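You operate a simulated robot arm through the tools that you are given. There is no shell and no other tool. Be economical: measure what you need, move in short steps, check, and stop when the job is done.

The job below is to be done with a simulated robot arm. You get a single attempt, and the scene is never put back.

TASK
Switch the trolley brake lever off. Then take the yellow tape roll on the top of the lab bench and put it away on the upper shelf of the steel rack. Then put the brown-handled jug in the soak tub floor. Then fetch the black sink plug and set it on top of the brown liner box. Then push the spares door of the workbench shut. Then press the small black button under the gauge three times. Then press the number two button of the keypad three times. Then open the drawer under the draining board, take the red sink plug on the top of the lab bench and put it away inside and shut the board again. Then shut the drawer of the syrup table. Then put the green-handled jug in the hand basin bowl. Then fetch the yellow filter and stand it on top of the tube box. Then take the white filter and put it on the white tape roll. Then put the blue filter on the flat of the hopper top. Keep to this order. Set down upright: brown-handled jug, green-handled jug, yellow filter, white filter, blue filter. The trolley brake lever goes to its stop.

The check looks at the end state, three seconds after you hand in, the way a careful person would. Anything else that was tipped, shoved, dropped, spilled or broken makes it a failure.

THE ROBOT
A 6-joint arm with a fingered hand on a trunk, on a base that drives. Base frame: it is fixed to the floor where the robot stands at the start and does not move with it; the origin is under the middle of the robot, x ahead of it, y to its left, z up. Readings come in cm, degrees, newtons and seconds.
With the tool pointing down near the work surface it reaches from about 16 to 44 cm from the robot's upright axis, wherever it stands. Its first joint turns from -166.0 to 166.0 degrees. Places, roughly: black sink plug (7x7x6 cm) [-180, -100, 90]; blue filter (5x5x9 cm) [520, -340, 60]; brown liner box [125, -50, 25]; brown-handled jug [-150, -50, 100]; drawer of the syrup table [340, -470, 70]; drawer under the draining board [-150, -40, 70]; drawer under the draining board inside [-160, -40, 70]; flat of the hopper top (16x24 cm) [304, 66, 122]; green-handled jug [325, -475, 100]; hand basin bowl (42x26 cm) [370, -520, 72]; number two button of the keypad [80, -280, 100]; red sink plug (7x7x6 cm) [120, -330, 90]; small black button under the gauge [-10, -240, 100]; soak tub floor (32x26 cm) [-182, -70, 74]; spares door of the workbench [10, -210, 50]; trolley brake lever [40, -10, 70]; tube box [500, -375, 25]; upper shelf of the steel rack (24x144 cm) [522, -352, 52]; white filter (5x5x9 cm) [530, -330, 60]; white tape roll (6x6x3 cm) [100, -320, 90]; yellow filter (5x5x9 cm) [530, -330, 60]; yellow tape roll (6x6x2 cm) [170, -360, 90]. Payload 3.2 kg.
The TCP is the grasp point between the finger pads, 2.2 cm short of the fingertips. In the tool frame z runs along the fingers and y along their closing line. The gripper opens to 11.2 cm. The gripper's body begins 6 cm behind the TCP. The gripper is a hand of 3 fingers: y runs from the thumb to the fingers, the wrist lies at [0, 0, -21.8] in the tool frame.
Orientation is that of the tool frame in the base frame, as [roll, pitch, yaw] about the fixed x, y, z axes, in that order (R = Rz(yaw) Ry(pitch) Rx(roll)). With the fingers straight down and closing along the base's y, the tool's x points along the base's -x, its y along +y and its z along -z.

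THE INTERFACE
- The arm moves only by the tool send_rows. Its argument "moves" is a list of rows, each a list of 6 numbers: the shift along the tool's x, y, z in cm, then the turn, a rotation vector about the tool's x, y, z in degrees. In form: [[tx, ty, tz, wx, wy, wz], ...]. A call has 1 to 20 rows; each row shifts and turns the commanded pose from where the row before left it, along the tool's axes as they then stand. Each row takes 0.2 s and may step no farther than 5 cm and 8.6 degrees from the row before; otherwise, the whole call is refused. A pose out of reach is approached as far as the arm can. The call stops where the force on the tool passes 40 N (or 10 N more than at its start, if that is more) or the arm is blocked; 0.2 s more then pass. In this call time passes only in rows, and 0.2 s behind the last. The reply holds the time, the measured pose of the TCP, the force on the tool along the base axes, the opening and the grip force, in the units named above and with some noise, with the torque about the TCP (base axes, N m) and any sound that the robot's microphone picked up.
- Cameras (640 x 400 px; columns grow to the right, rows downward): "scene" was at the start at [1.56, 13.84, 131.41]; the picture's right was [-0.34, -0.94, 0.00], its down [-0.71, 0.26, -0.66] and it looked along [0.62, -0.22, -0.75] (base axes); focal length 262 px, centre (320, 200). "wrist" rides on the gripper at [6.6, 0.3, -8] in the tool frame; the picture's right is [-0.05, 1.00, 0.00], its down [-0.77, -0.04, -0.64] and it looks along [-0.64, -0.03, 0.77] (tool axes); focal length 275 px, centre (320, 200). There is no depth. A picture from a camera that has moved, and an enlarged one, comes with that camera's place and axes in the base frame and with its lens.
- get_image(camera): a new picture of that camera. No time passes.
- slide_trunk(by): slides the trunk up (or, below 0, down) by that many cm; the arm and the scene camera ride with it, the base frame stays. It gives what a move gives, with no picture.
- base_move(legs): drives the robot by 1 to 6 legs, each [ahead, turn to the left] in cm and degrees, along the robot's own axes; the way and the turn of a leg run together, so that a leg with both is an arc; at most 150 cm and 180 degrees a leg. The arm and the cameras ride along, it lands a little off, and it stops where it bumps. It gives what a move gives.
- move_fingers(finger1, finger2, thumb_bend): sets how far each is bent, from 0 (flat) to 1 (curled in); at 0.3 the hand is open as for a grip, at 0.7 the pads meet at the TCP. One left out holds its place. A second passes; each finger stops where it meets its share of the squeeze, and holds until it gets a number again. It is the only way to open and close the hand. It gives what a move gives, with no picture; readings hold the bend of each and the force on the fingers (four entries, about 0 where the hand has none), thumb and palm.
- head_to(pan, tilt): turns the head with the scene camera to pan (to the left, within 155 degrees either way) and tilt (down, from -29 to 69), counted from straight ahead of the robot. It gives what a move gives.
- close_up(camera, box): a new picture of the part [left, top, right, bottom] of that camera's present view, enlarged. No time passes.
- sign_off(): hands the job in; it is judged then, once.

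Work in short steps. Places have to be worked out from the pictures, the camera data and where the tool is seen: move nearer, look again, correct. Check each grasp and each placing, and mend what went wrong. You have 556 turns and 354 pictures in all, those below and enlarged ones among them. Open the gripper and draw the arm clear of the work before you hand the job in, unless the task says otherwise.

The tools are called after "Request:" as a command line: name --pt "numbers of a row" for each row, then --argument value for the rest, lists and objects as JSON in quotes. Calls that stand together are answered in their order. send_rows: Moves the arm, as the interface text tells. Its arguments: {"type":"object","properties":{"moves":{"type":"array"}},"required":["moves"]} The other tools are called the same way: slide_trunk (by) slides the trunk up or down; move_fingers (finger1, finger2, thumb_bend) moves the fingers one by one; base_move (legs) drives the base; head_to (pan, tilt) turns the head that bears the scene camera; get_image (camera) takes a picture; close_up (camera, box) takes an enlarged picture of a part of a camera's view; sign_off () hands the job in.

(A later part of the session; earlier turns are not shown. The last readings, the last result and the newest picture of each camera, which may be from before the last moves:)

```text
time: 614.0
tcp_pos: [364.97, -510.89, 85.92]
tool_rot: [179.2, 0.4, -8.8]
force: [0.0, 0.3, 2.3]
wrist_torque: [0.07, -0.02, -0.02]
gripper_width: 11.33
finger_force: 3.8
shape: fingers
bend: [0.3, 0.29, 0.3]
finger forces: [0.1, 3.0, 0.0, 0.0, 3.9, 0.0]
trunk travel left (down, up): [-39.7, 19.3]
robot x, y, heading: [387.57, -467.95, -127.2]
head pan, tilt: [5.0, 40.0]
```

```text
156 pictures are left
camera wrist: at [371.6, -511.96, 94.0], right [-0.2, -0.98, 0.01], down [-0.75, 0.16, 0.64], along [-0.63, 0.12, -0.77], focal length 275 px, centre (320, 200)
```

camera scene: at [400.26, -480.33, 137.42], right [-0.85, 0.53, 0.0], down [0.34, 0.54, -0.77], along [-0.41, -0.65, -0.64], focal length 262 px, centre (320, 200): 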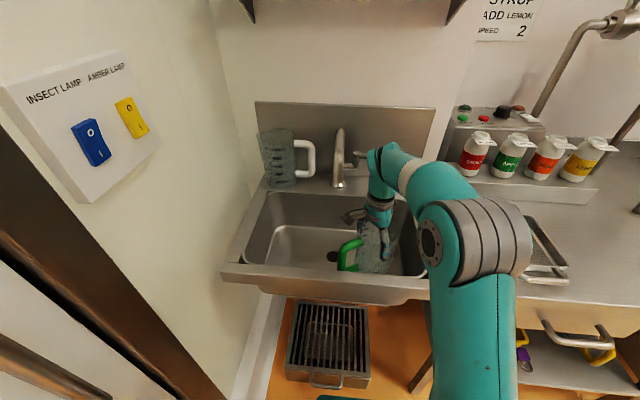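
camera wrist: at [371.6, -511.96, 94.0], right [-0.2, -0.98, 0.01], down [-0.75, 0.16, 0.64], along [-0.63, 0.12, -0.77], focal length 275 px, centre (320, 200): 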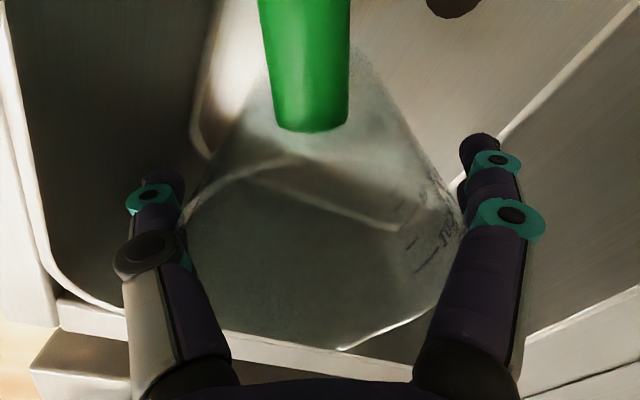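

Released and upright. I'll open fully and rise straight up.

Request:
move_fingers --finger1 0.2 --finger2 0.2 --thumb_bend 0.2

Request:
send_rows --pt "0 0 -1 0 0 0" --pt "0 0 -2 0 0 0" --pt "0 0 -3 0 0 0" --pt "0 0 -3 0 0 0" --pt "0 0 -3 0 0 0"

Request:
slide_trunk --by 12

Request:
get_image --camera "wrist"

Request:
get_image --camera "scene"

```text
time: 615.0
tcp_pos: [365.09, -510.91, 86.02]
tool_rot: [179.3, 0.3, -8.8]
force: [-0.5, 0.2, 0.9]
wrist_torque: [0.02, 0.03, -0.01]
gripper_width: 12.92
finger_force: 0.4
shape: fingers
bend: [0.2, 0.2, 0.2]
finger forces: [0.0, 0.1, 0.0, 0.1, 0.3, 0.1]
trunk travel left (down, up): [-39.7, 19.3]
robot x, y, heading: [387.75, -467.55, -127.3]
head pan, tilt: [5.0, 40.0]
```

```text
time: 616.2
tcp_pos: [364.82, -510.5, 98.24]
tool_rot: [179.1, 0.5, -8.8]
force: [-0.3, 0.2, 0.0]
wrist_torque: [0.01, -0.01, 0.0]
gripper_width: 12.9
finger_force: 0.1
shape: fingers
bend: [0.2, 0.2, 0.2]
finger forces: [0.0, 0.0, 0.0, 0.1, 0.0, 0.0]
trunk travel left (down, up): [-39.7, 19.3]
robot x, y, heading: [387.82, -467.62, -127.4]
head pan, tilt: [5.0, 40.0]
```

```text
time: 617.7
tcp_pos: [364.72, -510.46, 110.1]
tool_rot: [179.1, 0.4, -8.8]
force: [0.1, -0.5, 0.2]
wrist_torque: [0.0, 0.04, 0.02]
gripper_width: 12.92
finger_force: 0.0
shape: fingers
bend: [0.2, 0.2, 0.2]
finger forces: [0.0, 0.1, 0.1, 0.0, 0.0, 0.0]
trunk travel left (down, up): [-51.7, 7.3]
robot x, y, heading: [387.62, -467.78, -127.1]
head pan, tilt: [5.0, 40.0]
```

```text
155 pictures are left
camera wrist: at [371.42, -511.66, 118.15], right [-0.2, -0.98, 0.01], down [-0.75, 0.16, 0.64], along [-0.63, 0.12, -0.77], focal length 275 px, centre (320, 200)
```

wrist: 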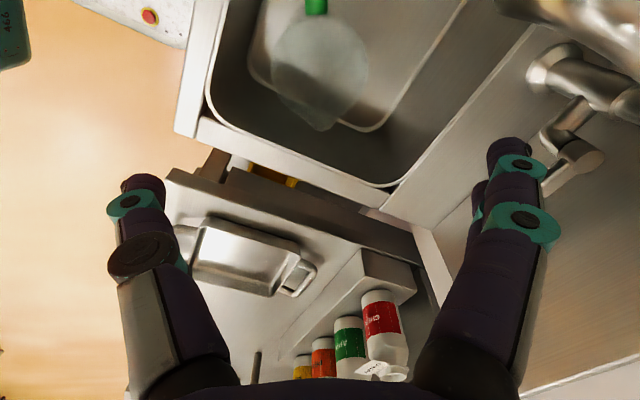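

```text
154 pictures are left
camera scene: at [400.26, -480.33, 149.41], right [-0.85, 0.53, 0.0], down [0.34, 0.54, -0.77], along [-0.41, -0.65, -0.64], focal length 262 px, centre (320, 200)
```

scene: 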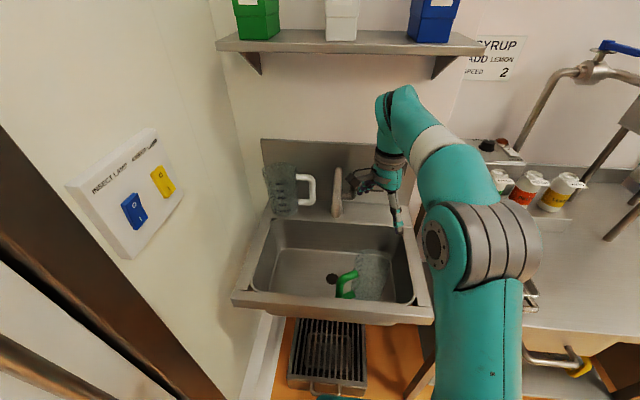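

The green jug stands upright in the basin. Next are the filters on the steel rack. I'll rotate the hand back and drive round to face the rack.

Request:
base_move --legs '[[-40, 0], [0, -90], [45, 0], [0, -90], [140, 0], [0, -90]]'

Request:
send_rows --pt "0 0 0 0 0 -7.5" --pt "0 0 0 0 0 -7.5" --pt "0 0 0 0 0 -7.5" --pt "0 0 0 0 0 -7.5" --pt "0 0 0 0 0 -7.5" --pt "0 0 0 0 0 -7.5" --pt "0 0 0 0 0 -7.5" --pt "0 0 0 0 0 -7.5"

Request:
head_to --pan 5 --tilt 40

Request:
get_image --camera "scene"

```text
time: 640.5
tcp_pos: [501.67, -327.77, 110.11]
tool_rot: [179.2, 0.4, 79.5]
force: [-0.2, -0.6, -0.3]
wrist_torque: [-0.01, 0.01, 0.0]
gripper_width: 12.88
finger_force: 0.0
shape: fingers
bend: [0.2, 0.2, 0.2]
finger forces: [0.1, 0.0, 0.1, 0.0, 0.0, 0.0]
trunk travel left (down, up): [-51.7, 7.3]
robot x, y, heading: [459.71, -303.7, -39.4]
head pan, tilt: [5.0, 40.0]
```

```text
time: 642.2
tcp_pos: [501.71, -327.77, 110.11]
tool_rot: [-180.0, 0.9, 139.5]
force: [-0.7, -0.7, -0.8]
wrist_torque: [0.0, 0.03, 0.02]
gripper_width: 12.91
finger_force: 0.1
shape: fingers
bend: [0.2, 0.2, 0.2]
finger forces: [0.0, 0.0, 0.0, 0.1, 0.0, 0.0]
trunk travel left (down, up): [-51.7, 7.3]
robot x, y, heading: [459.46, -303.75, -39.1]
head pan, tilt: [5.0, 40.0]
```

```text
time: 642.9
tcp_pos: [501.75, -327.73, 110.07]
tool_rot: [179.9, 0.9, 139.5]
force: [-0.1, 0.2, -0.4]
wrist_torque: [0.0, 0.01, 0.01]
gripper_width: 12.89
finger_force: 0.0
shape: fingers
bend: [0.2, 0.2, 0.2]
finger forces: [0.1, 0.0, 0.0, 0.0, 0.0, 0.0]
trunk travel left (down, up): [-51.7, 7.3]
robot x, y, heading: [459.58, -303.76, -39.1]
head pan, tilt: [5.0, 40.0]
```

```text
153 pictures are left
camera scene: at [472.73, -291.85, 149.42], right [-0.56, -0.83, 0.0], down [-0.53, 0.36, -0.77], along [0.64, -0.43, -0.64], focal length 262 px, centre (320, 200)
```

scene: 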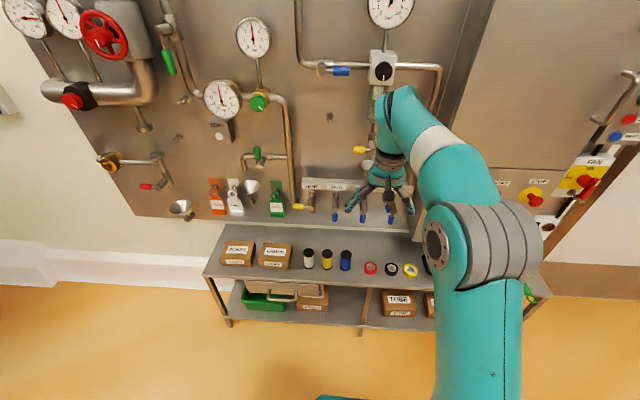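

The rack is in view with the tapes undisturbed. I'll enlarge it.

Request:
close_up --camera "scene" --box '[200, 220, 440, 340]'

```text
2.67 times, centred on (320, 280) of scene
camera zoom: at [472.73, -291.85, 149.42], right [-0.56, -0.83, 0.0], down [-0.53, 0.36, -0.77], along [0.64, -0.43, -0.64], focal length 698 px, centre (320, -13)
```

zoom: 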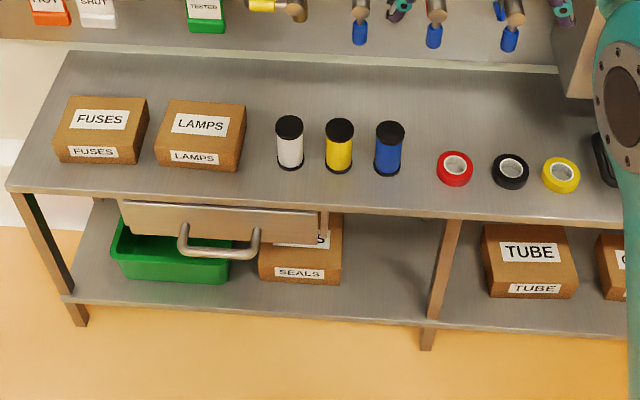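

The yellow filter is at about F 622.5, L 55.3, with white at L 63.7 and blue at L 47.5. The TUBE box top is under the shelf near F 622, L 20, z≈30. I need a near-horizontal grasp with the wrist camera on top, so I'll rotate the hand 180° first.

Request:
send_rows --pt "0 0 0 0 0 8.2" --pt "0 0 0 0 0 8.2" --pt "0 0 0 0 0 8.2" --pt "0 0 0 0 0 8.2" --pt "0 0 0 0 0 8.2" --pt "0 0 0 0 0 8.2" --pt "0 0 0 0 0 8.2" --pt "0 0 0 0 0 8.2" --pt "0 0 0 0 0 8.2" --pt "0 0 0 0 0 8.2" --pt "0 0 0 0 0 8.2"

Request:
send_rows --pt "0 0 0 0 0 8.2" --pt "0 0 0 0 0 8.2" --pt "0 0 0 0 0 8.2" --pt "0 0 0 0 0 8.2" --pt "0 0 0 0 0 8.2" --pt "0 0 0 0 0 8.2" --pt "0 0 0 0 0 8.2" --pt "0 0 0 0 0 8.2" --pt "0 0 0 0 0 8.2" --pt "0 0 0 0 0 8.2" --pt "0 0 0 0 0 8.0"

Request:
send_rows --pt "0 0 0 0 7.5 0" --pt "0 0 0 0 7.5 0" --pt "0 0 0 0 7.5 0" --pt "0 0 0 0 7.5 0" --pt "0 0 0 0 7.5 0" --pt "0 0 0 0 7.5 0" --pt "0 0 0 0 7.5 0" --pt "0 0 0 0 7.5 0" --pt "0 0 0 0 7.5 0" --pt "0 0 0 0 5 0"

Request:
get_image --camera "wrist"

Request:
get_image --camera "scene"

```text
time: 645.2
tcp_pos: [501.66, -327.8, 110.13]
tool_rot: [179.1, -0.2, 49.2]
force: [0.0, 1.0, 0.0]
wrist_torque: [0.02, 0.02, 0.01]
gripper_width: 12.88
finger_force: 0.1
shape: fingers
bend: [0.2, 0.2, 0.2]
finger forces: [0.0, 0.1, 0.0, 0.0, 0.1, 0.1]
trunk travel left (down, up): [-51.7, 7.3]
robot x, y, heading: [459.74, -303.76, -39.0]
head pan, tilt: [5.0, 40.0]
```

```text
time: 647.6
tcp_pos: [501.72, -327.94, 110.14]
tool_rot: [-179.8, -1.0, -40.8]
force: [-0.2, 0.0, 0.6]
wrist_torque: [0.02, -0.02, -0.02]
gripper_width: 12.91
finger_force: 0.0
shape: fingers
bend: [0.2, 0.2, 0.2]
finger forces: [0.1, 0.1, 0.0, 0.1, 0.0, 0.1]
trunk travel left (down, up): [-51.7, 7.3]
robot x, y, heading: [459.54, -303.42, -39.1]
head pan, tilt: [5.0, 40.0]
```

```text
time: 649.9
tcp_pos: [500.65, -328.37, 122.52]
tool_rot: [179.5, -72.6, -40.1]
force: [-0.1, -0.1, -0.5]
wrist_torque: [0.0, 0.0, 0.0]
gripper_width: 12.91
finger_force: 0.0
shape: fingers
bend: [0.2, 0.2, 0.2]
finger forces: [0.1, 0.1, 0.0, 0.0, 0.1, 0.0]
out of reach, approached as far as the arm can: row 8, 9, 10
trunk travel left (down, up): [-51.7, 7.3]
robot x, y, heading: [459.88, -303.55, -38.9]
head pan, tilt: [5.0, 40.0]
```

```text
151 pictures are left
camera wrist: at [496.11, -324.82, 131.27], right [-0.66, -0.75, -0.04], down [-0.61, 0.57, -0.55], along [0.43, -0.34, -0.84], focal length 275 px, centre (320, 200)
```

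wrist: 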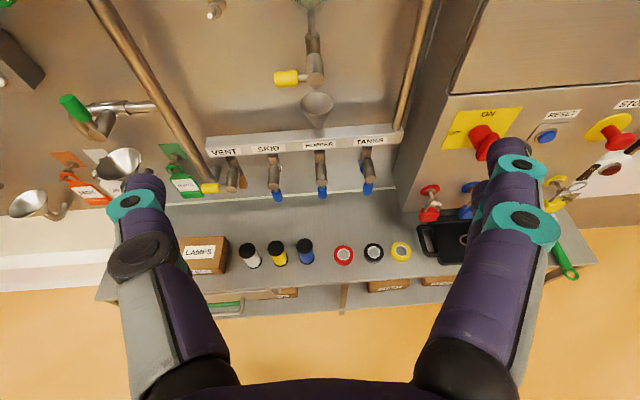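

```text
150 pictures are left
camera scene: at [472.71, -291.84, 149.42], right [-0.56, -0.83, 0.0], down [-0.53, 0.36, -0.77], along [0.64, -0.43, -0.64], focal length 262 px, centre (320, 200)
```

scene: 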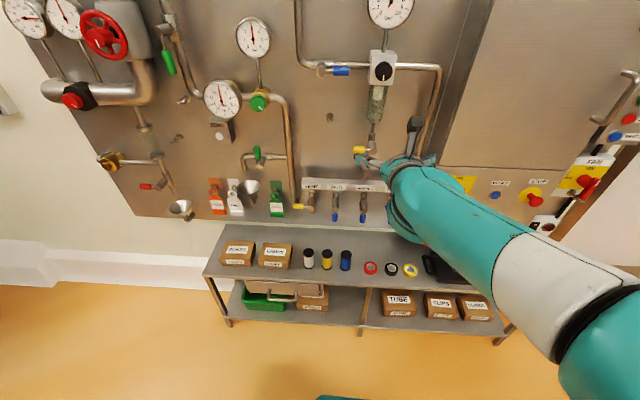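

The hand now points forward with the camera on top. I'll lower the trunk 40 cm, shift left 13 cm toward the yellow filter, and look.

Request:
slide_trunk --by -40

Request:
send_rows --pt "0 -4 0 0 0 0" --pt "0 -4 0 0 0 0" --pt "0 -4 0 0 0 0"

Request:
move_fingers --finger1 0.45 --finger2 0.45 --thumb_bend 0.45

Request:
get_image --camera "wrist"

Request:
get_image --camera "scene"

```text
time: 653.7
tcp_pos: [500.68, -328.39, 82.4]
tool_rot: [179.6, -72.5, -40.3]
force: [-0.1, 0.9, 0.3]
wrist_torque: [0.01, 0.0, -0.01]
gripper_width: 12.89
finger_force: 0.0
shape: fingers
bend: [0.2, 0.2, 0.2]
finger forces: [0.0, 0.1, 0.0, 0.0, 0.1, 0.1]
trunk travel left (down, up): [-11.7, 47.3]
robot x, y, heading: [459.6, -303.88, -38.5]
head pan, tilt: [5.0, 40.0]
```

```text
time: 654.5
tcp_pos: [508.56, -319.13, 82.56]
tool_rot: [179.7, -72.4, -40.4]
force: [-0.3, -0.5, -0.1]
wrist_torque: [-0.01, 0.02, -0.02]
gripper_width: 12.89
finger_force: 0.1
shape: fingers
bend: [0.2, 0.2, 0.2]
finger forces: [0.1, 0.0, 0.0, 0.1, 0.0, 0.1]
trunk travel left (down, up): [-11.7, 47.3]
robot x, y, heading: [459.57, -303.84, -39.0]
head pan, tilt: [5.0, 40.0]
```

```text
time: 655.5
tcp_pos: [508.47, -319.39, 82.54]
tool_rot: [179.5, -72.5, -40.2]
force: [0.4, -0.5, -0.5]
wrist_torque: [0.02, 0.02, -0.01]
gripper_width: 6.99
finger_force: 0.0
shape: fingers
bend: [0.45, 0.45, 0.45]
finger forces: [0.0, 0.1, 0.0, 0.0, 0.0, 0.0]
trunk travel left (down, up): [-11.7, 47.3]
robot x, y, heading: [459.66, -304.16, -39.0]
head pan, tilt: [5.0, 40.0]
```

```text
149 pictures are left
camera wrist: at [504.03, -315.69, 91.31], right [-0.66, -0.75, -0.04], down [-0.61, 0.57, -0.54], along [0.43, -0.33, -0.84], focal length 275 px, centre (320, 200)
```

wrist: 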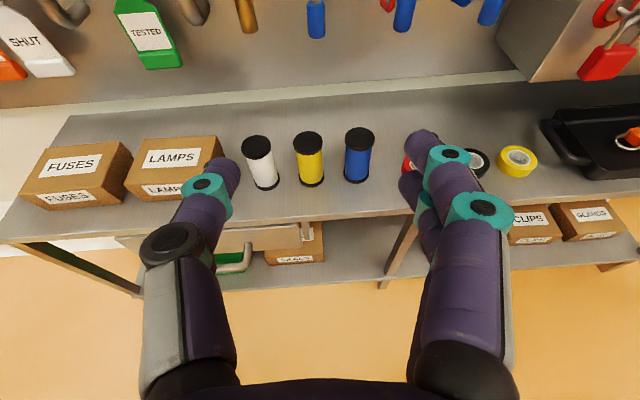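

```text
148 pictures are left
camera scene: at [472.73, -291.85, 109.42], right [-0.56, -0.83, 0.0], down [-0.53, 0.36, -0.77], along [0.64, -0.43, -0.64], focal length 262 px, centre (320, 200)
```

scene: 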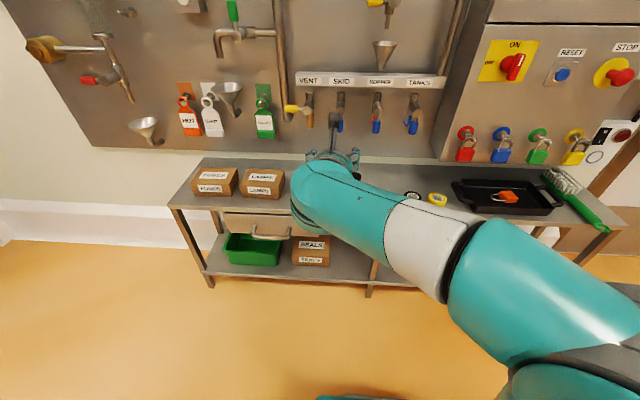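

The yellow filter measures [528.7,-333.2]. I'll lower to grasp height in front of the shelf and align sideways.

Request:
slide_trunk --by -11

Request:
send_rows --pt "-3.6 -0.6 1.1 0 0 0" --pt "-3.6 -0.6 1.1 0 0 0" --pt "-3.6 -0.6 1.1 0 0 0" --pt "-2.5 -0.6 0.8 0 0 0"

Request:
get_image --camera "wrist"

```text
time: 656.9
tcp_pos: [508.59, -319.22, 71.54]
tool_rot: [179.7, -72.5, -40.3]
force: [-0.5, -0.2, 1.2]
wrist_torque: [0.0, 0.01, -0.01]
gripper_width: 6.99
finger_force: 0.0
shape: fingers
bend: [0.45, 0.45, 0.45]
finger forces: [0.0, 0.0, 0.0, 0.0, 0.0, 0.0]
trunk travel left (down, up): [-0.7, 58.3]
robot x, y, heading: [459.6, -303.86, -39.1]
head pan, tilt: [5.0, 40.0]
```

```text
time: 657.9
tcp_pos: [510.81, -317.23, 70.5]
tool_rot: [179.0, -72.0, -39.6]
force: [-0.2, -0.5, -0.6]
wrist_torque: [-0.03, 0.04, 0.04]
gripper_width: 7.02
finger_force: 0.1
shape: fingers
bend: [0.45, 0.45, 0.45]
finger forces: [0.0, 0.1, 0.0, 0.0, 0.0, 0.1]
out of reach, approached as far as the arm can: row 1, 2, 3, 4
trunk travel left (down, up): [-0.7, 58.3]
robot x, y, heading: [459.82, -303.75, -39.0]
head pan, tilt: [5.0, 40.0]
```

```text
147 pictures are left
camera wrist: at [506.43, -313.66, 79.38], right [-0.66, -0.75, -0.04], down [-0.62, 0.57, -0.54], along [0.43, -0.33, -0.84], focal length 275 px, centre (320, 200)
```

wrist: 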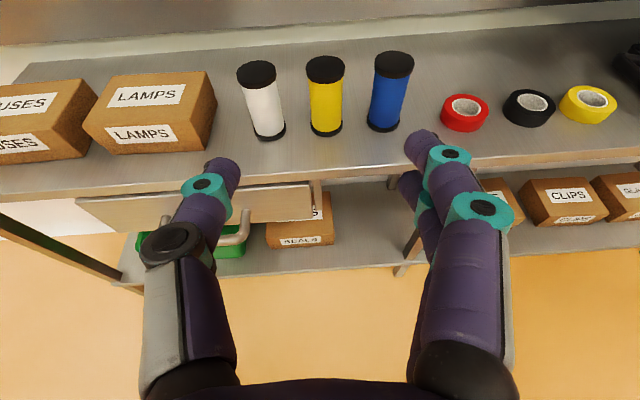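

The arm can't go lower this close in. Extending further out may free it, so I'll back the base 12 cm, reach the arm forward, and then try lowering.

Request:
base_move --legs '[[-14, 0]]'

Request:
send_rows --pt "1 0 3.3 0 0 0" --pt "1 0 3.3 0 0 0" --pt "1 0 3.3 0 0 0" --pt "0.7 0 2.2 0 0 0"

Request:
send_rows --pt "-3.6 0 1.1 0 0 0" --pt "-3.6 0 1.1 0 0 0" --pt "-3.6 0 1.1 0 0 0" --pt "-2.5 0 0.8 0 0 0"

Request:
get_image --camera "scene"

```text
time: 659.2
tcp_pos: [500.12, -308.35, 70.62]
tool_rot: [179.0, -72.1, -39.6]
force: [-0.1, 0.2, -0.3]
wrist_torque: [-0.01, 0.02, 0.03]
gripper_width: 7.01
finger_force: 0.1
shape: fingers
bend: [0.45, 0.45, 0.45]
finger forces: [0.0, 0.0, 0.0, 0.0, 0.0, 0.0]
trunk travel left (down, up): [-0.7, 58.3]
robot x, y, heading: [449.13, -294.81, -38.8]
head pan, tilt: [5.0, 40.0]
```

```text
time: 660.2
tcp_pos: [509.61, -316.9, 70.82]
tool_rot: [178.9, -72.2, -39.5]
force: [0.3, 0.4, -0.3]
wrist_torque: [0.01, 0.02, -0.03]
gripper_width: 6.99
finger_force: 0.1
shape: fingers
bend: [0.45, 0.45, 0.45]
finger forces: [0.1, 0.0, 0.0, 0.0, 0.1, 0.1]
trunk travel left (down, up): [-0.7, 58.3]
robot x, y, heading: [449.0, -294.92, -38.4]
head pan, tilt: [5.0, 40.0]
```

```text
time: 661.2
tcp_pos: [514.76, -316.94, 63.7]
tool_rot: [178.5, -71.8, -39.3]
force: [0.1, -0.2, 0.9]
wrist_torque: [0.01, 0.01, -0.02]
gripper_width: 6.98
finger_force: 0.2
shape: fingers
bend: [0.45, 0.45, 0.45]
finger forces: [0.0, 0.1, 0.0, 0.0, 0.0, 0.0]
out of reach, approached as far as the arm can: row 2, 3, 4
trunk travel left (down, up): [-0.7, 58.3]
robot x, y, heading: [448.66, -295.17, -38.9]
head pan, tilt: [5.0, 40.0]
```

```text
146 pictures are left
camera scene: at [461.85, -283.07, 98.42], right [-0.56, -0.83, 0.0], down [-0.53, 0.36, -0.77], along [0.64, -0.43, -0.64], focal length 262 px, centre (320, 200)
```

scene: 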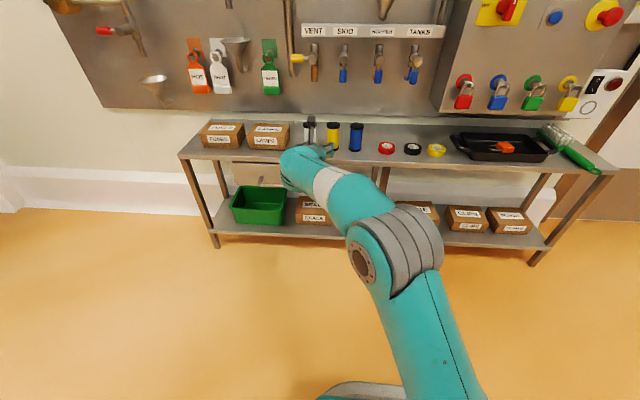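

The flipped wrist limits how low I can go. The normal orientation with the camera below at 60° reached lower earlier and just clears the shelf. I'll raise, back off, and turn the hand back.

Request:
slide_trunk --by 35

Request:
send_rows --pt "0 0 -2 0 -8 0" --pt "0 0 -2 0 -8 0" --pt "0 0 -2 0 -8 0" --pt "0 0 0 0 -8 0" --pt "0 0 0 0 -8 0" --pt "0 0 0 0 -8 0" --pt "0 0 0 0 -8 0" --pt "0 0 0 0 -8 0" --pt "0 0 0 0 -7.5 0"

Request:
send_rows --pt "0 0 0 0 0 -8.2" --pt "0 0 0 0 0 -8.2" --pt "0 0 0 0 0 -8.2" --pt "0 0 0 0 0 -8.2" --pt "0 0 0 0 0 -8.2" --pt "0 0 0 0 0 -8.2" --pt "0 0 0 0 0 -8.2" --pt "0 0 0 0 0 -8.2" --pt "0 0 0 0 0 -8.2" --pt "0 0 0 0 0 -8.2" --pt "0 0 0 0 0 -8.2"

Request:
send_rows --pt "0 0 0 0 0 -8.2" --pt "0 0 0 0 0 -8.2" --pt "0 0 0 0 0 -8.2" --pt "0 0 0 0 0 -8.2" --pt "0 0 0 0 0 -8.2" --pt "0 0 0 0 0 -8.2" --pt "0 0 0 0 0 -8.2" --pt "0 0 0 0 0 -8.2" --pt "0 0 0 0 0 -8.2" --pt "0 0 0 0 0 -8.2" --pt "0 0 0 0 0 -8.0"

Request:
send_rows --pt "0 0 0 0 -7.5 0" --pt "0 0 0 0 -7.5 0" --pt "0 0 0 0 -7.5 0" --pt "0 0 0 0 -7.5 0" --pt "0 0 0 0 -7.5 0" --pt "0 0 0 0 -7.5 0" --pt "0 0 0 0 -7.5 0" --pt "0 0 0 0 -7.5 0"

```text
time: 664.6
tcp_pos: [514.63, -316.87, 98.47]
tool_rot: [178.4, -71.9, -39.3]
force: [0.0, -0.5, -0.4]
wrist_torque: [0.01, 0.0, 0.01]
gripper_width: 7.01
finger_force: 0.1
shape: fingers
bend: [0.45, 0.45, 0.45]
finger forces: [0.0, 0.1, 0.0, 0.0, 0.0, 0.0]
trunk travel left (down, up): [-35.7, 23.3]
robot x, y, heading: [449.15, -295.06, -38.7]
head pan, tilt: [5.0, 40.0]
```

```text
time: 666.6
tcp_pos: [501.71, -307.54, 95.24]
tool_rot: [178.4, -5.0, -40.2]
force: [-0.5, -0.4, 0.0]
wrist_torque: [0.02, -0.01, 0.01]
gripper_width: 6.98
finger_force: 0.0
shape: fingers
bend: [0.45, 0.45, 0.45]
finger forces: [0.1, 0.0, 0.0, 0.0, 0.0, 0.0]
out of reach, approached as far as the arm can: row 4, 5, 6, 7, 8, 9
trunk travel left (down, up): [-35.7, 23.3]
robot x, y, heading: [449.1, -294.91, -38.8]
head pan, tilt: [5.0, 40.0]
```

```text
time: 669.0
tcp_pos: [501.7, -307.69, 95.1]
tool_rot: [174.8, 1.4, 49.9]
force: [-0.6, 0.0, 0.7]
wrist_torque: [0.01, 0.01, 0.02]
gripper_width: 7.0
finger_force: 0.0
shape: fingers
bend: [0.45, 0.45, 0.45]
finger forces: [0.0, 0.1, 0.0, 0.1, 0.0, 0.0]
trunk travel left (down, up): [-35.7, 23.3]
robot x, y, heading: [448.8, -295.06, -38.7]
head pan, tilt: [5.0, 40.0]
```

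```text
time: 671.4
tcp_pos: [501.74, -307.45, 95.13]
tool_rot: [-178.5, 5.1, 140.0]
force: [0.4, -0.5, -1.1]
wrist_torque: [0.04, 0.02, 0.02]
gripper_width: 6.99
finger_force: 0.0
shape: fingers
bend: [0.45, 0.45, 0.45]
finger forces: [0.0, 0.1, 0.0, 0.1, 0.0, 0.0]
trunk travel left (down, up): [-35.7, 23.3]
robot x, y, heading: [448.79, -295.18, -38.7]
head pan, tilt: [5.0, 40.0]
```

```text
time: 673.2
tcp_pos: [501.8, -307.6, 95.13]
tool_rot: [-176.3, 65.1, 143.1]
force: [0.7, -0.5, 0.2]
wrist_torque: [0.03, 0.0, 0.0]
gripper_width: 6.98
finger_force: 0.1
shape: fingers
bend: [0.45, 0.45, 0.45]
finger forces: [0.0, 0.1, 0.0, 0.1, 0.1, 0.0]
trunk travel left (down, up): [-35.7, 23.3]
robot x, y, heading: [448.67, -294.82, -38.8]
head pan, tilt: [5.0, 40.0]
```

The tool is now tilted 65° in the normal orientation. In this free space I'll test how low it can go, since the TUBE box needs about z 36.

Request:
slide_trunk --by -35

Request:
send_rows --pt "3.6 0 1.7 0 0 0" --pt "3.6 0 1.7 0 0 0" --pt "3.6 0 1.7 0 0 0" --pt "3.6 0 1.7 0 0 0" --pt "3.6 0 1.7 0 0 0" --pt "3.6 0 1.7 0 0 0"

```text
time: 676.7
tcp_pos: [501.76, -307.63, 60.26]
tool_rot: [-176.6, 65.0, 142.9]
force: [-0.1, 0.9, 0.6]
wrist_torque: [0.04, 0.02, -0.01]
gripper_width: 6.98
finger_force: 0.2
shape: fingers
bend: [0.45, 0.45, 0.45]
finger forces: [0.0, 0.0, 0.0, 0.0, 0.0, 0.0]
trunk travel left (down, up): [-0.7, 58.3]
robot x, y, heading: [448.73, -295.05, -38.8]
head pan, tilt: [5.0, 40.0]
```

```text
time: 678.1
tcp_pos: [501.15, -308.07, 36.32]
tool_rot: [-176.4, 65.1, 143.0]
force: [0.9, -0.5, 0.8]
wrist_torque: [0.04, 0.0, 0.01]
gripper_width: 7.0
finger_force: 0.1
shape: fingers
bend: [0.45, 0.45, 0.45]
finger forces: [0.0, 0.1, 0.1, 0.0, 0.1, 0.1]
trunk travel left (down, up): [-0.7, 58.3]
robot x, y, heading: [448.82, -294.87, -38.6]
head pan, tilt: [5.0, 40.0]
```

It reaches z 36 here, so this orientation works for both. I'll go back up to grasp height, fix the small roll, shift right, and drive toward the yellow filter.

Request:
send_rows --pt "-3.6 0 -1.7 -3.5 0 0" --pt "-3.6 0 -1.7 0 0 0" --pt "-3.6 0 -1.7 0 0 0" --pt "-3.6 0 -1.7 0 0 0" --pt "-3.6 -1 -1.7 0 0 0" --pt "-2.4 -1.5 -1.1 0 0 0"

Request:
base_move --legs '[[25, 0]]'

Request:
get_image --camera "wrist"

Request:
get_image --camera "scene"

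```text
time: 679.5
tcp_pos: [499.97, -310.21, 58.76]
tool_rot: [-179.8, 64.9, 143.0]
force: [0.4, 0.3, 0.0]
wrist_torque: [0.0, 0.04, 0.0]
gripper_width: 7.01
finger_force: 0.0
shape: fingers
bend: [0.45, 0.45, 0.45]
finger forces: [0.0, 0.0, 0.0, 0.0, 0.0, 0.0]
trunk travel left (down, up): [-0.7, 58.3]
robot x, y, heading: [448.63, -295.05, -39.0]
head pan, tilt: [5.0, 40.0]
```

```text
time: 681.3
tcp_pos: [519.27, -326.18, 58.77]
tool_rot: [-179.9, 65.1, 142.7]
force: [0.6, 0.1, 0.1]
wrist_torque: [0.01, 0.03, -0.01]
gripper_width: 7.01
finger_force: 0.1
shape: fingers
bend: [0.45, 0.45, 0.45]
finger forces: [0.0, 0.0, 0.0, 0.1, 0.0, 0.0]
trunk travel left (down, up): [-0.7, 58.3]
robot x, y, heading: [468.35, -310.89, -39.4]
head pan, tilt: [5.0, 40.0]
```

```text
145 pictures are left
camera wrist: at [511.4, -319.8, 56.17], right [0.62, 0.78, 0.04], down [-0.22, 0.12, 0.97], along [0.75, -0.61, 0.25], focal length 275 px, centre (320, 200)
```

wrist: 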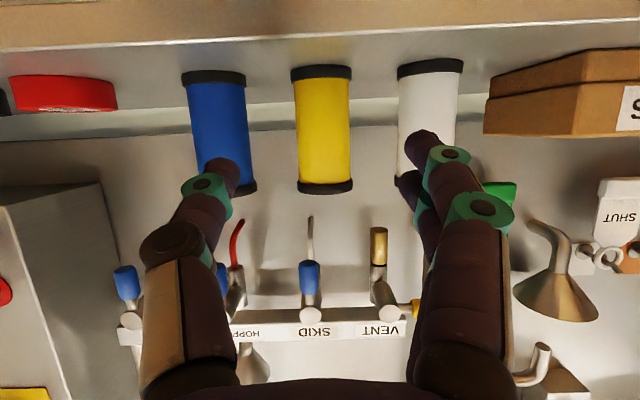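

```text
144 pictures are left
camera scene: at [481.31, -298.84, 98.42], right [-0.56, -0.83, 0.0], down [-0.53, 0.36, -0.77], along [0.63, -0.43, -0.64], focal length 262 px, centre (320, 200)
```

scene: 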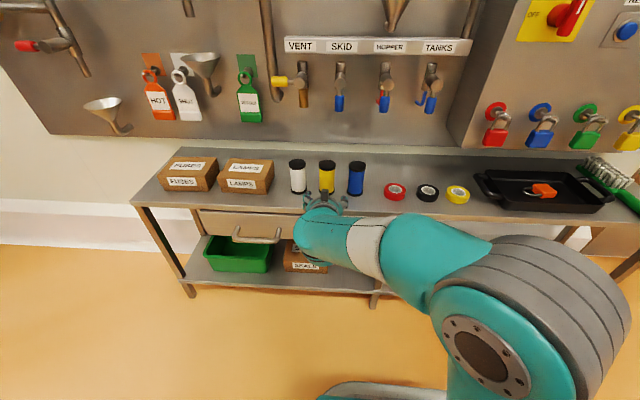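

The yellow filter is centred between thumb and fingers, with clearance to blue and white. I'll advance 11 cm with a slight drop.

Request:
send_rows --pt "-1.2 0 3.5 0 0 0" --pt "-1.2 0 3.5 0 0 0"

Request:
get_image --camera "wrist"

```text
time: 681.9
tcp_pos: [525.14, -330.78, 58.29]
tool_rot: [-179.9, 65.1, 142.8]
force: [0.2, -0.7, 1.0]
wrist_torque: [0.01, -0.04, 0.0]
gripper_width: 6.99
finger_force: 0.1
shape: fingers
bend: [0.45, 0.45, 0.45]
finger forces: [0.1, 0.1, 0.0, 0.1, 0.0, 0.0]
trunk travel left (down, up): [-0.7, 58.3]
robot x, y, heading: [468.02, -310.71, -39.1]
head pan, tilt: [5.0, 40.0]
```

```text
143 pictures are left
camera wrist: at [517.32, -324.31, 55.64], right [0.62, 0.78, 0.04], down [-0.22, 0.12, 0.97], along [0.75, -0.61, 0.25], focal length 275 px, centre (320, 200)
```

wrist: 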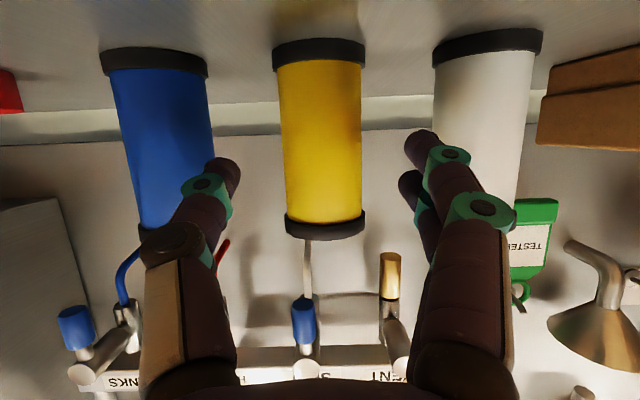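

Still centred. I'll advance the last 4 cm and close.

Request:
send_rows --pt "-0.7 0 2 0 0 0" --pt "-0.7 0 2 0 0 0"

Request:
move_fingers --finger1 0.65 --finger2 0.65 --thumb_bend 0.65

Request:
get_image --camera "wrist"

```text
time: 682.5
tcp_pos: [528.48, -333.25, 57.81]
tool_rot: [-179.8, 65.1, 142.7]
force: [0.6, 0.4, -0.1]
wrist_torque: [-0.01, 0.0, -0.01]
gripper_width: 6.99
finger_force: 0.0
shape: fingers
bend: [0.45, 0.45, 0.45]
finger forces: [0.1, 0.0, 0.0, 0.1, 0.1, 0.0]
trunk travel left (down, up): [-0.7, 58.3]
robot x, y, heading: [468.21, -310.32, -39.5]
head pan, tilt: [5.0, 40.0]
```

```text
time: 683.5
tcp_pos: [528.38, -333.24, 57.7]
tool_rot: [-180.0, 65.2, 142.7]
force: [0.0, -0.9, -0.6]
wrist_torque: [0.04, -0.01, -0.03]
gripper_width: 3.65
finger_force: 8.3
shape: fingers
bend: [0.57, 0.59, 0.61]
finger forces: [5.1, 3.7, 0.1, 0.0, 8.9, 0.0]
trunk travel left (down, up): [-0.7, 58.3]
robot x, y, heading: [468.53, -310.27, -39.2]
head pan, tilt: [5.0, 40.0]
```

```text
142 pictures are left
camera wrist: at [520.63, -326.8, 55.15], right [0.62, 0.78, 0.04], down [-0.22, 0.12, 0.97], along [0.75, -0.61, 0.25], focal length 275 px, centre (320, 200)
```

wrist: 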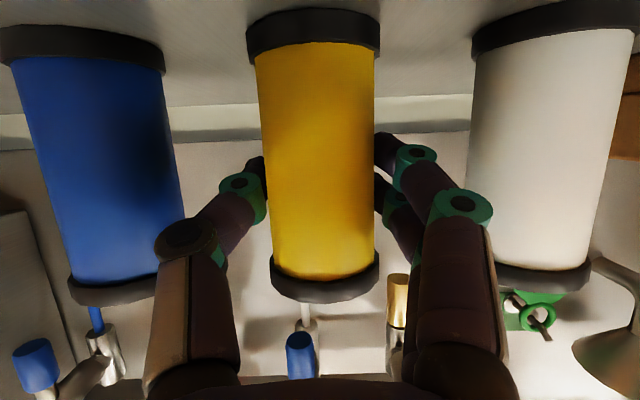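

Gripped evenly. I'll tighten a little, then lift 5 cm.

Request:
move_fingers --finger1 0.7 --finger2 0.7 --thumb_bend 0.7

Request:
send_rows --pt "-0.9 0 -0.42 0 0 0" --pt "-1.8 0 -0.85 0 0 0" --pt "-1.8 0 -0.85 0 0 0"

Request:
get_image --camera "wrist"

```text
time: 684.5
tcp_pos: [528.52, -333.25, 57.72]
tool_rot: [-180.0, 65.0, 142.7]
force: [0.3, -0.1, -0.3]
wrist_torque: [0.03, -0.05, 0.02]
gripper_width: 3.56
finger_force: 14.4
shape: fingers
bend: [0.58, 0.61, 0.63]
finger forces: [7.9, 6.2, 0.0, 0.1, 14.2, 0.1]
trunk travel left (down, up): [-0.7, 58.3]
robot x, y, heading: [468.67, -310.59, -39.1]
head pan, tilt: [5.0, 40.0]
```

```text
time: 685.3
tcp_pos: [528.19, -333.26, 62.59]
tool_rot: [-179.8, 65.0, 142.7]
force: [-0.3, -0.2, -0.4]
wrist_torque: [-0.04, 0.0, 0.01]
gripper_width: 3.57
finger_force: 14.2
shape: fingers
bend: [0.58, 0.61, 0.63]
finger forces: [7.7, 6.0, 0.0, 0.1, 14.3, 0.0]
trunk travel left (down, up): [-0.7, 58.3]
robot x, y, heading: [468.25, -310.62, -39.3]
head pan, tilt: [5.0, 40.0]
```

```text
141 pictures are left
camera wrist: at [520.53, -326.8, 60.01], right [0.62, 0.78, 0.04], down [-0.22, 0.12, 0.97], along [0.75, -0.61, 0.25], focal length 275 px, centre (320, 200)
```

wrist: 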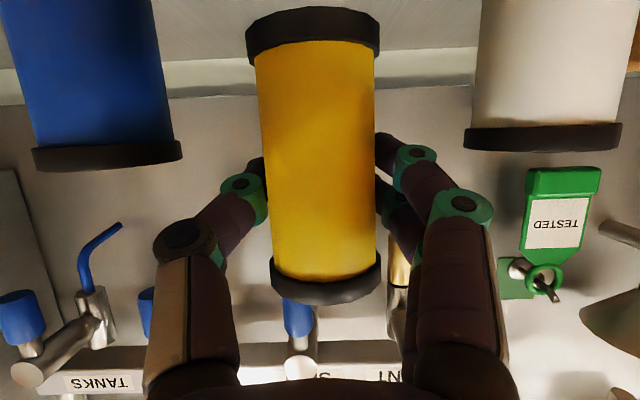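

The yellow filter is up. I'll back away, shift the base 27 cm right toward the TUBE box, and look.

Request:
base_move --legs '[[-30, 0], [0, -90], [27, 0], [0, 91.5]]'

Request:
send_rows --pt "3.6 0 1.7 0 0 0" --pt "3.6 0 1.7 0 0 0" --pt "3.6 0 1.7 0 0 0" --pt "3.6 0 1.7 0 0 0" --pt "3.0 0 1.4 0 0 0"

Request:
get_image --camera "scene"

Request:
get_image --camera "wrist"

```text
time: 696.5
tcp_pos: [487.29, -336.2, 62.54]
tool_rot: [-179.9, 65.1, 142.3]
force: [0.3, -0.4, -0.4]
wrist_torque: [0.0, 0.0, -0.02]
gripper_width: 3.52
finger_force: 13.6
shape: fingers
bend: [0.58, 0.61, 0.63]
finger forces: [7.7, 5.8, 0.0, 0.0, 13.9, 0.0]
trunk travel left (down, up): [-0.7, 58.3]
robot x, y, heading: [427.52, -312.95, -39.6]
head pan, tilt: [5.0, 40.0]
```

```text
time: 697.7
tcp_pos: [487.24, -336.14, 43.13]
tool_rot: [-180.0, 65.0, 142.2]
force: [-0.4, 0.0, -1.5]
wrist_torque: [0.01, -0.01, -0.04]
gripper_width: 3.5
finger_force: 14.0
shape: fingers
bend: [0.59, 0.61, 0.63]
finger forces: [7.6, 5.7, 0.0, 0.0, 13.7, 0.0]
trunk travel left (down, up): [-0.7, 58.3]
robot x, y, heading: [427.07, -312.93, -39.6]
head pan, tilt: [5.0, 40.0]
```

```text
140 pictures are left
camera scene: at [440.5, -301.41, 98.42], right [-0.57, -0.82, 0.0], down [-0.53, 0.36, -0.77], along [0.63, -0.43, -0.64], focal length 262 px, centre (320, 200)
```

scene: 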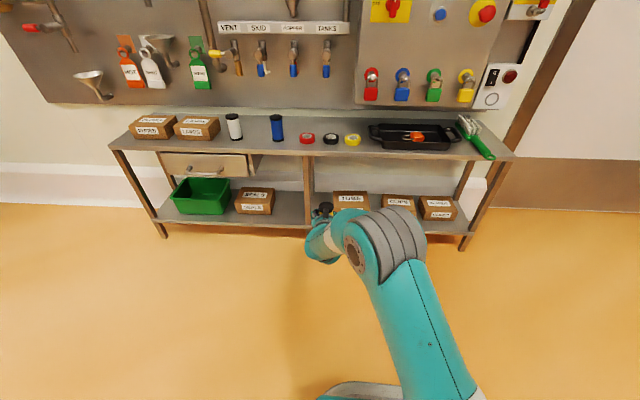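

```text
139 pictures are left
camera wrist: at [479.52, -329.66, 40.58], right [0.63, 0.78, 0.04], down [-0.22, 0.13, 0.97], along [0.75, -0.62, 0.25], focal length 275 px, centre (320, 200)
```

wrist: 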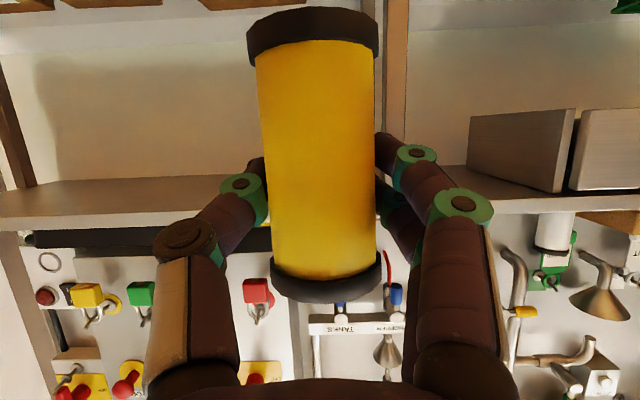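

I'll zoom on the TUBE box to fix its position.

Request:
close_up --camera "scene" --box '[290, 120, 450, 260]'

```text
2.86 times, centred on (370, 190) of scene
camera zoom: at [440.5, -301.41, 98.42], right [-0.57, -0.82, 0.0], down [-0.53, 0.36, -0.77], along [0.63, -0.43, -0.64], focal length 748 px, centre (177, 229)
```

zoom: 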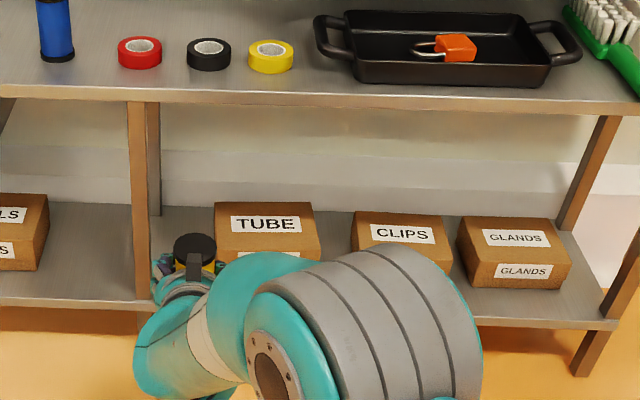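

The TUBE box top is about z 24, spanning F 617–628 and L 11–26, centred on L 18.4. I'll shift right 8.3 cm, lower to carry the filter about 4 cm above it, then drive in.

Request:
send_rows --pt "2.7 -2.8 1.3 0 0 0" --pt "2.7 -2.8 1.3 0 0 0" --pt "2.7 -2.7 1.2 0 0 0"

Request:
base_move --legs '[[22, 0]]'

Request:
get_image --camera "scene"

Request:
get_image --camera "wrist"

```text
time: 698.5
tcp_pos: [484.83, -341.24, 35.82]
tool_rot: [-179.0, 64.6, 142.2]
force: [-0.5, -0.2, -0.7]
wrist_torque: [0.03, 0.02, -0.01]
gripper_width: 3.52
finger_force: 13.2
shape: fingers
bend: [0.59, 0.62, 0.63]
finger forces: [7.6, 5.7, 0.1, 0.0, 13.6, 0.0]
out of reach, approached as far as the arm can: row 2, 3
trunk travel left (down, up): [-0.7, 58.3]
robot x, y, heading: [427.56, -312.58, -39.5]
head pan, tilt: [5.0, 40.0]
```

```text
time: 700.2
tcp_pos: [501.96, -356.03, 35.82]
tool_rot: [-179.0, 64.5, 141.9]
force: [-0.3, 0.2, 0.2]
wrist_torque: [-0.01, 0.0, 0.01]
gripper_width: 3.52
finger_force: 13.6
shape: fingers
bend: [0.59, 0.62, 0.63]
finger forces: [7.5, 5.6, 0.1, 0.1, 13.7, 0.1]
trunk travel left (down, up): [-0.7, 58.3]
robot x, y, heading: [444.56, -327.49, -39.9]
head pan, tilt: [5.0, 40.0]
```

```text
137 pictures are left
camera scene: at [457.99, -315.99, 98.42], right [-0.57, -0.82, 0.0], down [-0.53, 0.37, -0.77], along [0.63, -0.44, -0.64], focal length 262 px, centre (320, 200)
```

scene: 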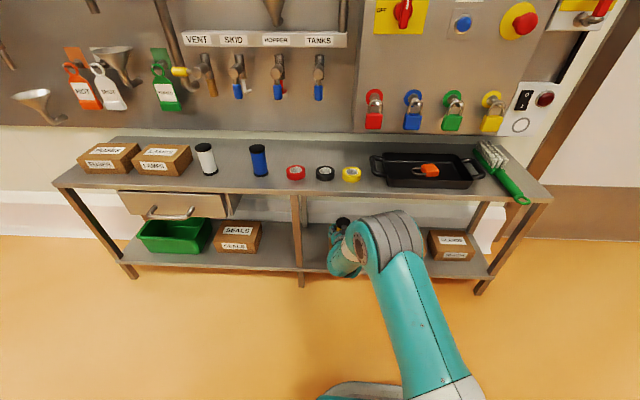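

```text
136 pictures are left
camera wrist: at [494.39, -349.41, 33.28], right [0.65, 0.76, 0.03], down [-0.21, 0.13, 0.97], along [0.73, -0.63, 0.24], focal length 275 px, centre (320, 200)
```

wrist: 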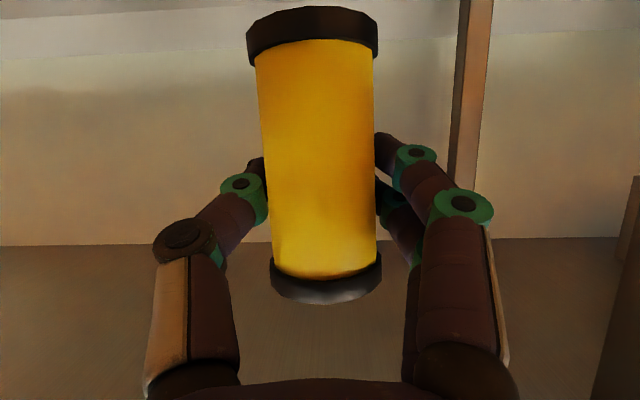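

The arm is at its low limit in this spot. A more bent pose, further left of the axis, went lower before. I'll back out, shift the base 11 cm right, and pull the arm in and left.

Request:
base_move --legs '[[-18, 0], [0, -90], [11, 0], [0, 92.5]]'

Request:
send_rows --pt "1.1 2.2 -2.4 0 0 0" --pt "1.1 2.2 -2.4 0 0 0" --pt "1.1 2.2 -2.4 0 0 0" --pt "1.1 2 -2.4 0 0 0"

Request:
send_rows --pt "1.8 0 0.85 0 0 0" --pt "1.8 0 0.85 0 0 0" --pt "0.9 0 0.4 0 0 0"

```text
time: 710.2
tcp_pos: [480.99, -351.78, 35.8]
tool_rot: [-178.9, 64.6, 142.4]
force: [-0.7, 0.4, -0.6]
wrist_torque: [-0.01, -0.01, -0.02]
gripper_width: 3.48
finger_force: 13.1
shape: fingers
bend: [0.59, 0.62, 0.63]
finger forces: [7.3, 5.4, 0.1, 0.0, 13.3, 0.0]
trunk travel left (down, up): [-0.7, 58.3]
robot x, y, heading: [423.52, -323.84, -39.5]
head pan, tilt: [5.0, 40.0]
```

```text
time: 711.2
tcp_pos: [477.8, -338.7, 35.83]
tool_rot: [-178.7, 64.5, 142.6]
force: [0.0, -0.7, -0.8]
wrist_torque: [0.03, 0.02, -0.02]
gripper_width: 3.47
finger_force: 12.8
shape: fingers
bend: [0.59, 0.62, 0.63]
finger forces: [7.5, 5.0, 0.0, 0.0, 13.1, 0.1]
trunk travel left (down, up): [-0.7, 58.3]
robot x, y, heading: [423.66, -323.96, -39.4]
head pan, tilt: [5.0, 40.0]
```

```text
time: 712.0
tcp_pos: [477.91, -338.58, 30.73]
tool_rot: [-179.0, 64.5, 142.5]
force: [0.4, -0.8, -0.9]
wrist_torque: [0.01, 0.01, -0.01]
gripper_width: 3.5
finger_force: 13.1
shape: fingers
bend: [0.59, 0.62, 0.63]
finger forces: [7.4, 5.0, 0.0, 0.0, 13.0, 0.1]
trunk travel left (down, up): [-0.7, 58.3]
robot x, y, heading: [423.2, -323.98, -39.0]
head pan, tilt: [5.0, 40.0]
```

Now it can reach z 30.7. I'll rise 3.5 cm to clear the box top and drive in 33 cm.

Request:
send_rows --pt "-3.2 -0.8 -1.5 0 0 0"

Request:
base_move --legs '[[33, 0]]'

Request:
get_image --camera "scene"

Request:
close_up --camera "scene" --box '[240, 160, 440, 300]'

```text
time: 712.4
tcp_pos: [477.53, -339.15, 34.37]
tool_rot: [-178.8, 64.5, 142.7]
force: [-0.5, 0.8, -0.3]
wrist_torque: [-0.02, 0.01, 0.01]
gripper_width: 3.45
finger_force: 12.5
shape: fingers
bend: [0.59, 0.62, 0.63]
finger forces: [7.5, 5.0, 0.1, 0.1, 13.0, 0.0]
trunk travel left (down, up): [-0.7, 58.3]
robot x, y, heading: [423.42, -324.16, -39.3]
head pan, tilt: [5.0, 40.0]
```

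```text
time: 714.6
tcp_pos: [503.33, -361.25, 34.4]
tool_rot: [-178.9, 64.5, 142.0]
force: [-0.3, -0.5, -1.4]
wrist_torque: [0.02, -0.01, 0.04]
gripper_width: 3.44
finger_force: 12.5
shape: fingers
bend: [0.59, 0.62, 0.63]
finger forces: [7.3, 5.0, 0.0, 0.0, 13.0, 0.0]
trunk travel left (down, up): [-0.7, 58.3]
robot x, y, heading: [449.31, -345.56, -39.9]
head pan, tilt: [5.0, 40.0]
```

```text
135 pictures are left
camera scene: at [462.58, -333.94, 98.42], right [-0.57, -0.82, 0.0], down [-0.53, 0.37, -0.77], along [0.63, -0.44, -0.64], focal length 262 px, centre (320, 200)
```

scene: 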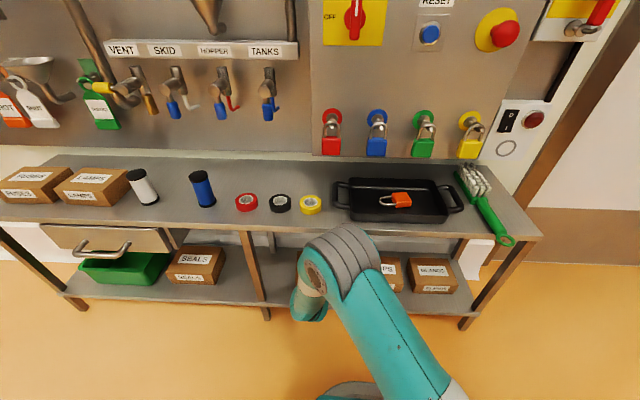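

```text
2.86 times, centred on (340, 230) of scene
camera zoom: at [462.58, -333.94, 98.42], right [-0.57, -0.82, 0.0], down [-0.53, 0.37, -0.77], along [0.63, -0.44, -0.64], focal length 748 px, centre (263, 114)
```

zoom: 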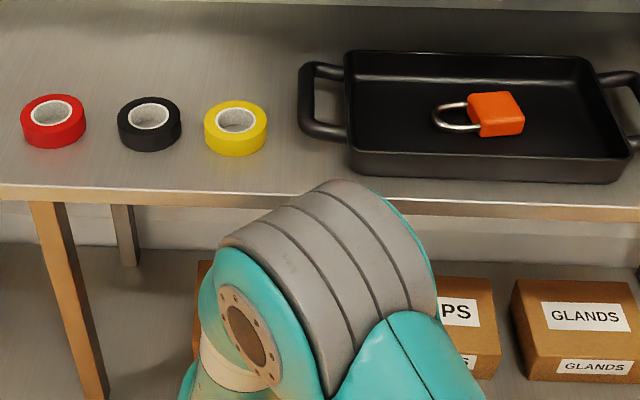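

TCP is at F 619, L 17.8 under the shelf. I'll go 3.5 cm forward, 0.6 left, then lower slowly to the box top.

Request:
send_rows --pt "-0.75 0.3 1.58 0 0 0" --pt "-0.75 0.3 1.58 0 0 0" --pt "1.35 0 0.65 0 0 0" --pt "1.35 0 0.65 0 0 0"

Request:
get_image --camera "wrist"

```text
time: 715.6
tcp_pos: [506.38, -363.08, 31.57]
tool_rot: [-178.9, 64.6, 141.9]
force: [0.1, 0.1, -0.7]
wrist_torque: [-0.01, 0.01, 0.0]
gripper_width: 3.5
finger_force: 12.8
shape: fingers
bend: [0.59, 0.62, 0.63]
finger forces: [7.4, 5.0, 0.0, 0.0, 12.9, 0.1]
trunk travel left (down, up): [-0.7, 58.3]
robot x, y, heading: [449.55, -345.79, -39.9]
head pan, tilt: [5.0, 40.0]
```

```text
133 pictures are left
camera wrist: at [498.65, -356.34, 29.03], right [0.65, 0.76, 0.03], down [-0.21, 0.13, 0.97], along [0.73, -0.63, 0.24], focal length 275 px, centre (320, 200)
```

wrist: 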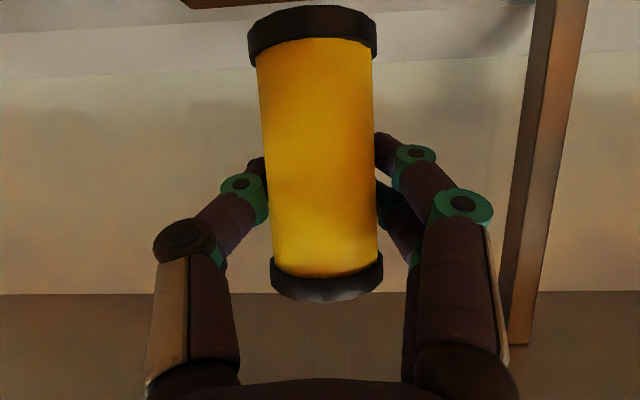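

The box top shows just below the filter. I'll continue down in small steps until contact.

Request:
send_rows --pt "0.9 0 0.43 0 0 0" --pt "0.45 0 0.22 0 0 0" --pt "0.45 0 0.22 0 0 0"

```text
time: 716.4
tcp_pos: [506.37, -363.09, 29.43]
tool_rot: [-178.9, 64.7, 141.9]
force: [0.4, 0.1, -0.1]
wrist_torque: [0.03, 0.02, 0.02]
gripper_width: 3.46
finger_force: 13.1
shape: fingers
bend: [0.59, 0.62, 0.63]
finger forces: [7.4, 5.1, 0.0, 0.0, 12.9, 0.0]
trunk travel left (down, up): [-0.7, 58.3]
robot x, y, heading: [449.31, -345.59, -40.3]
head pan, tilt: [5.0, 40.0]
```

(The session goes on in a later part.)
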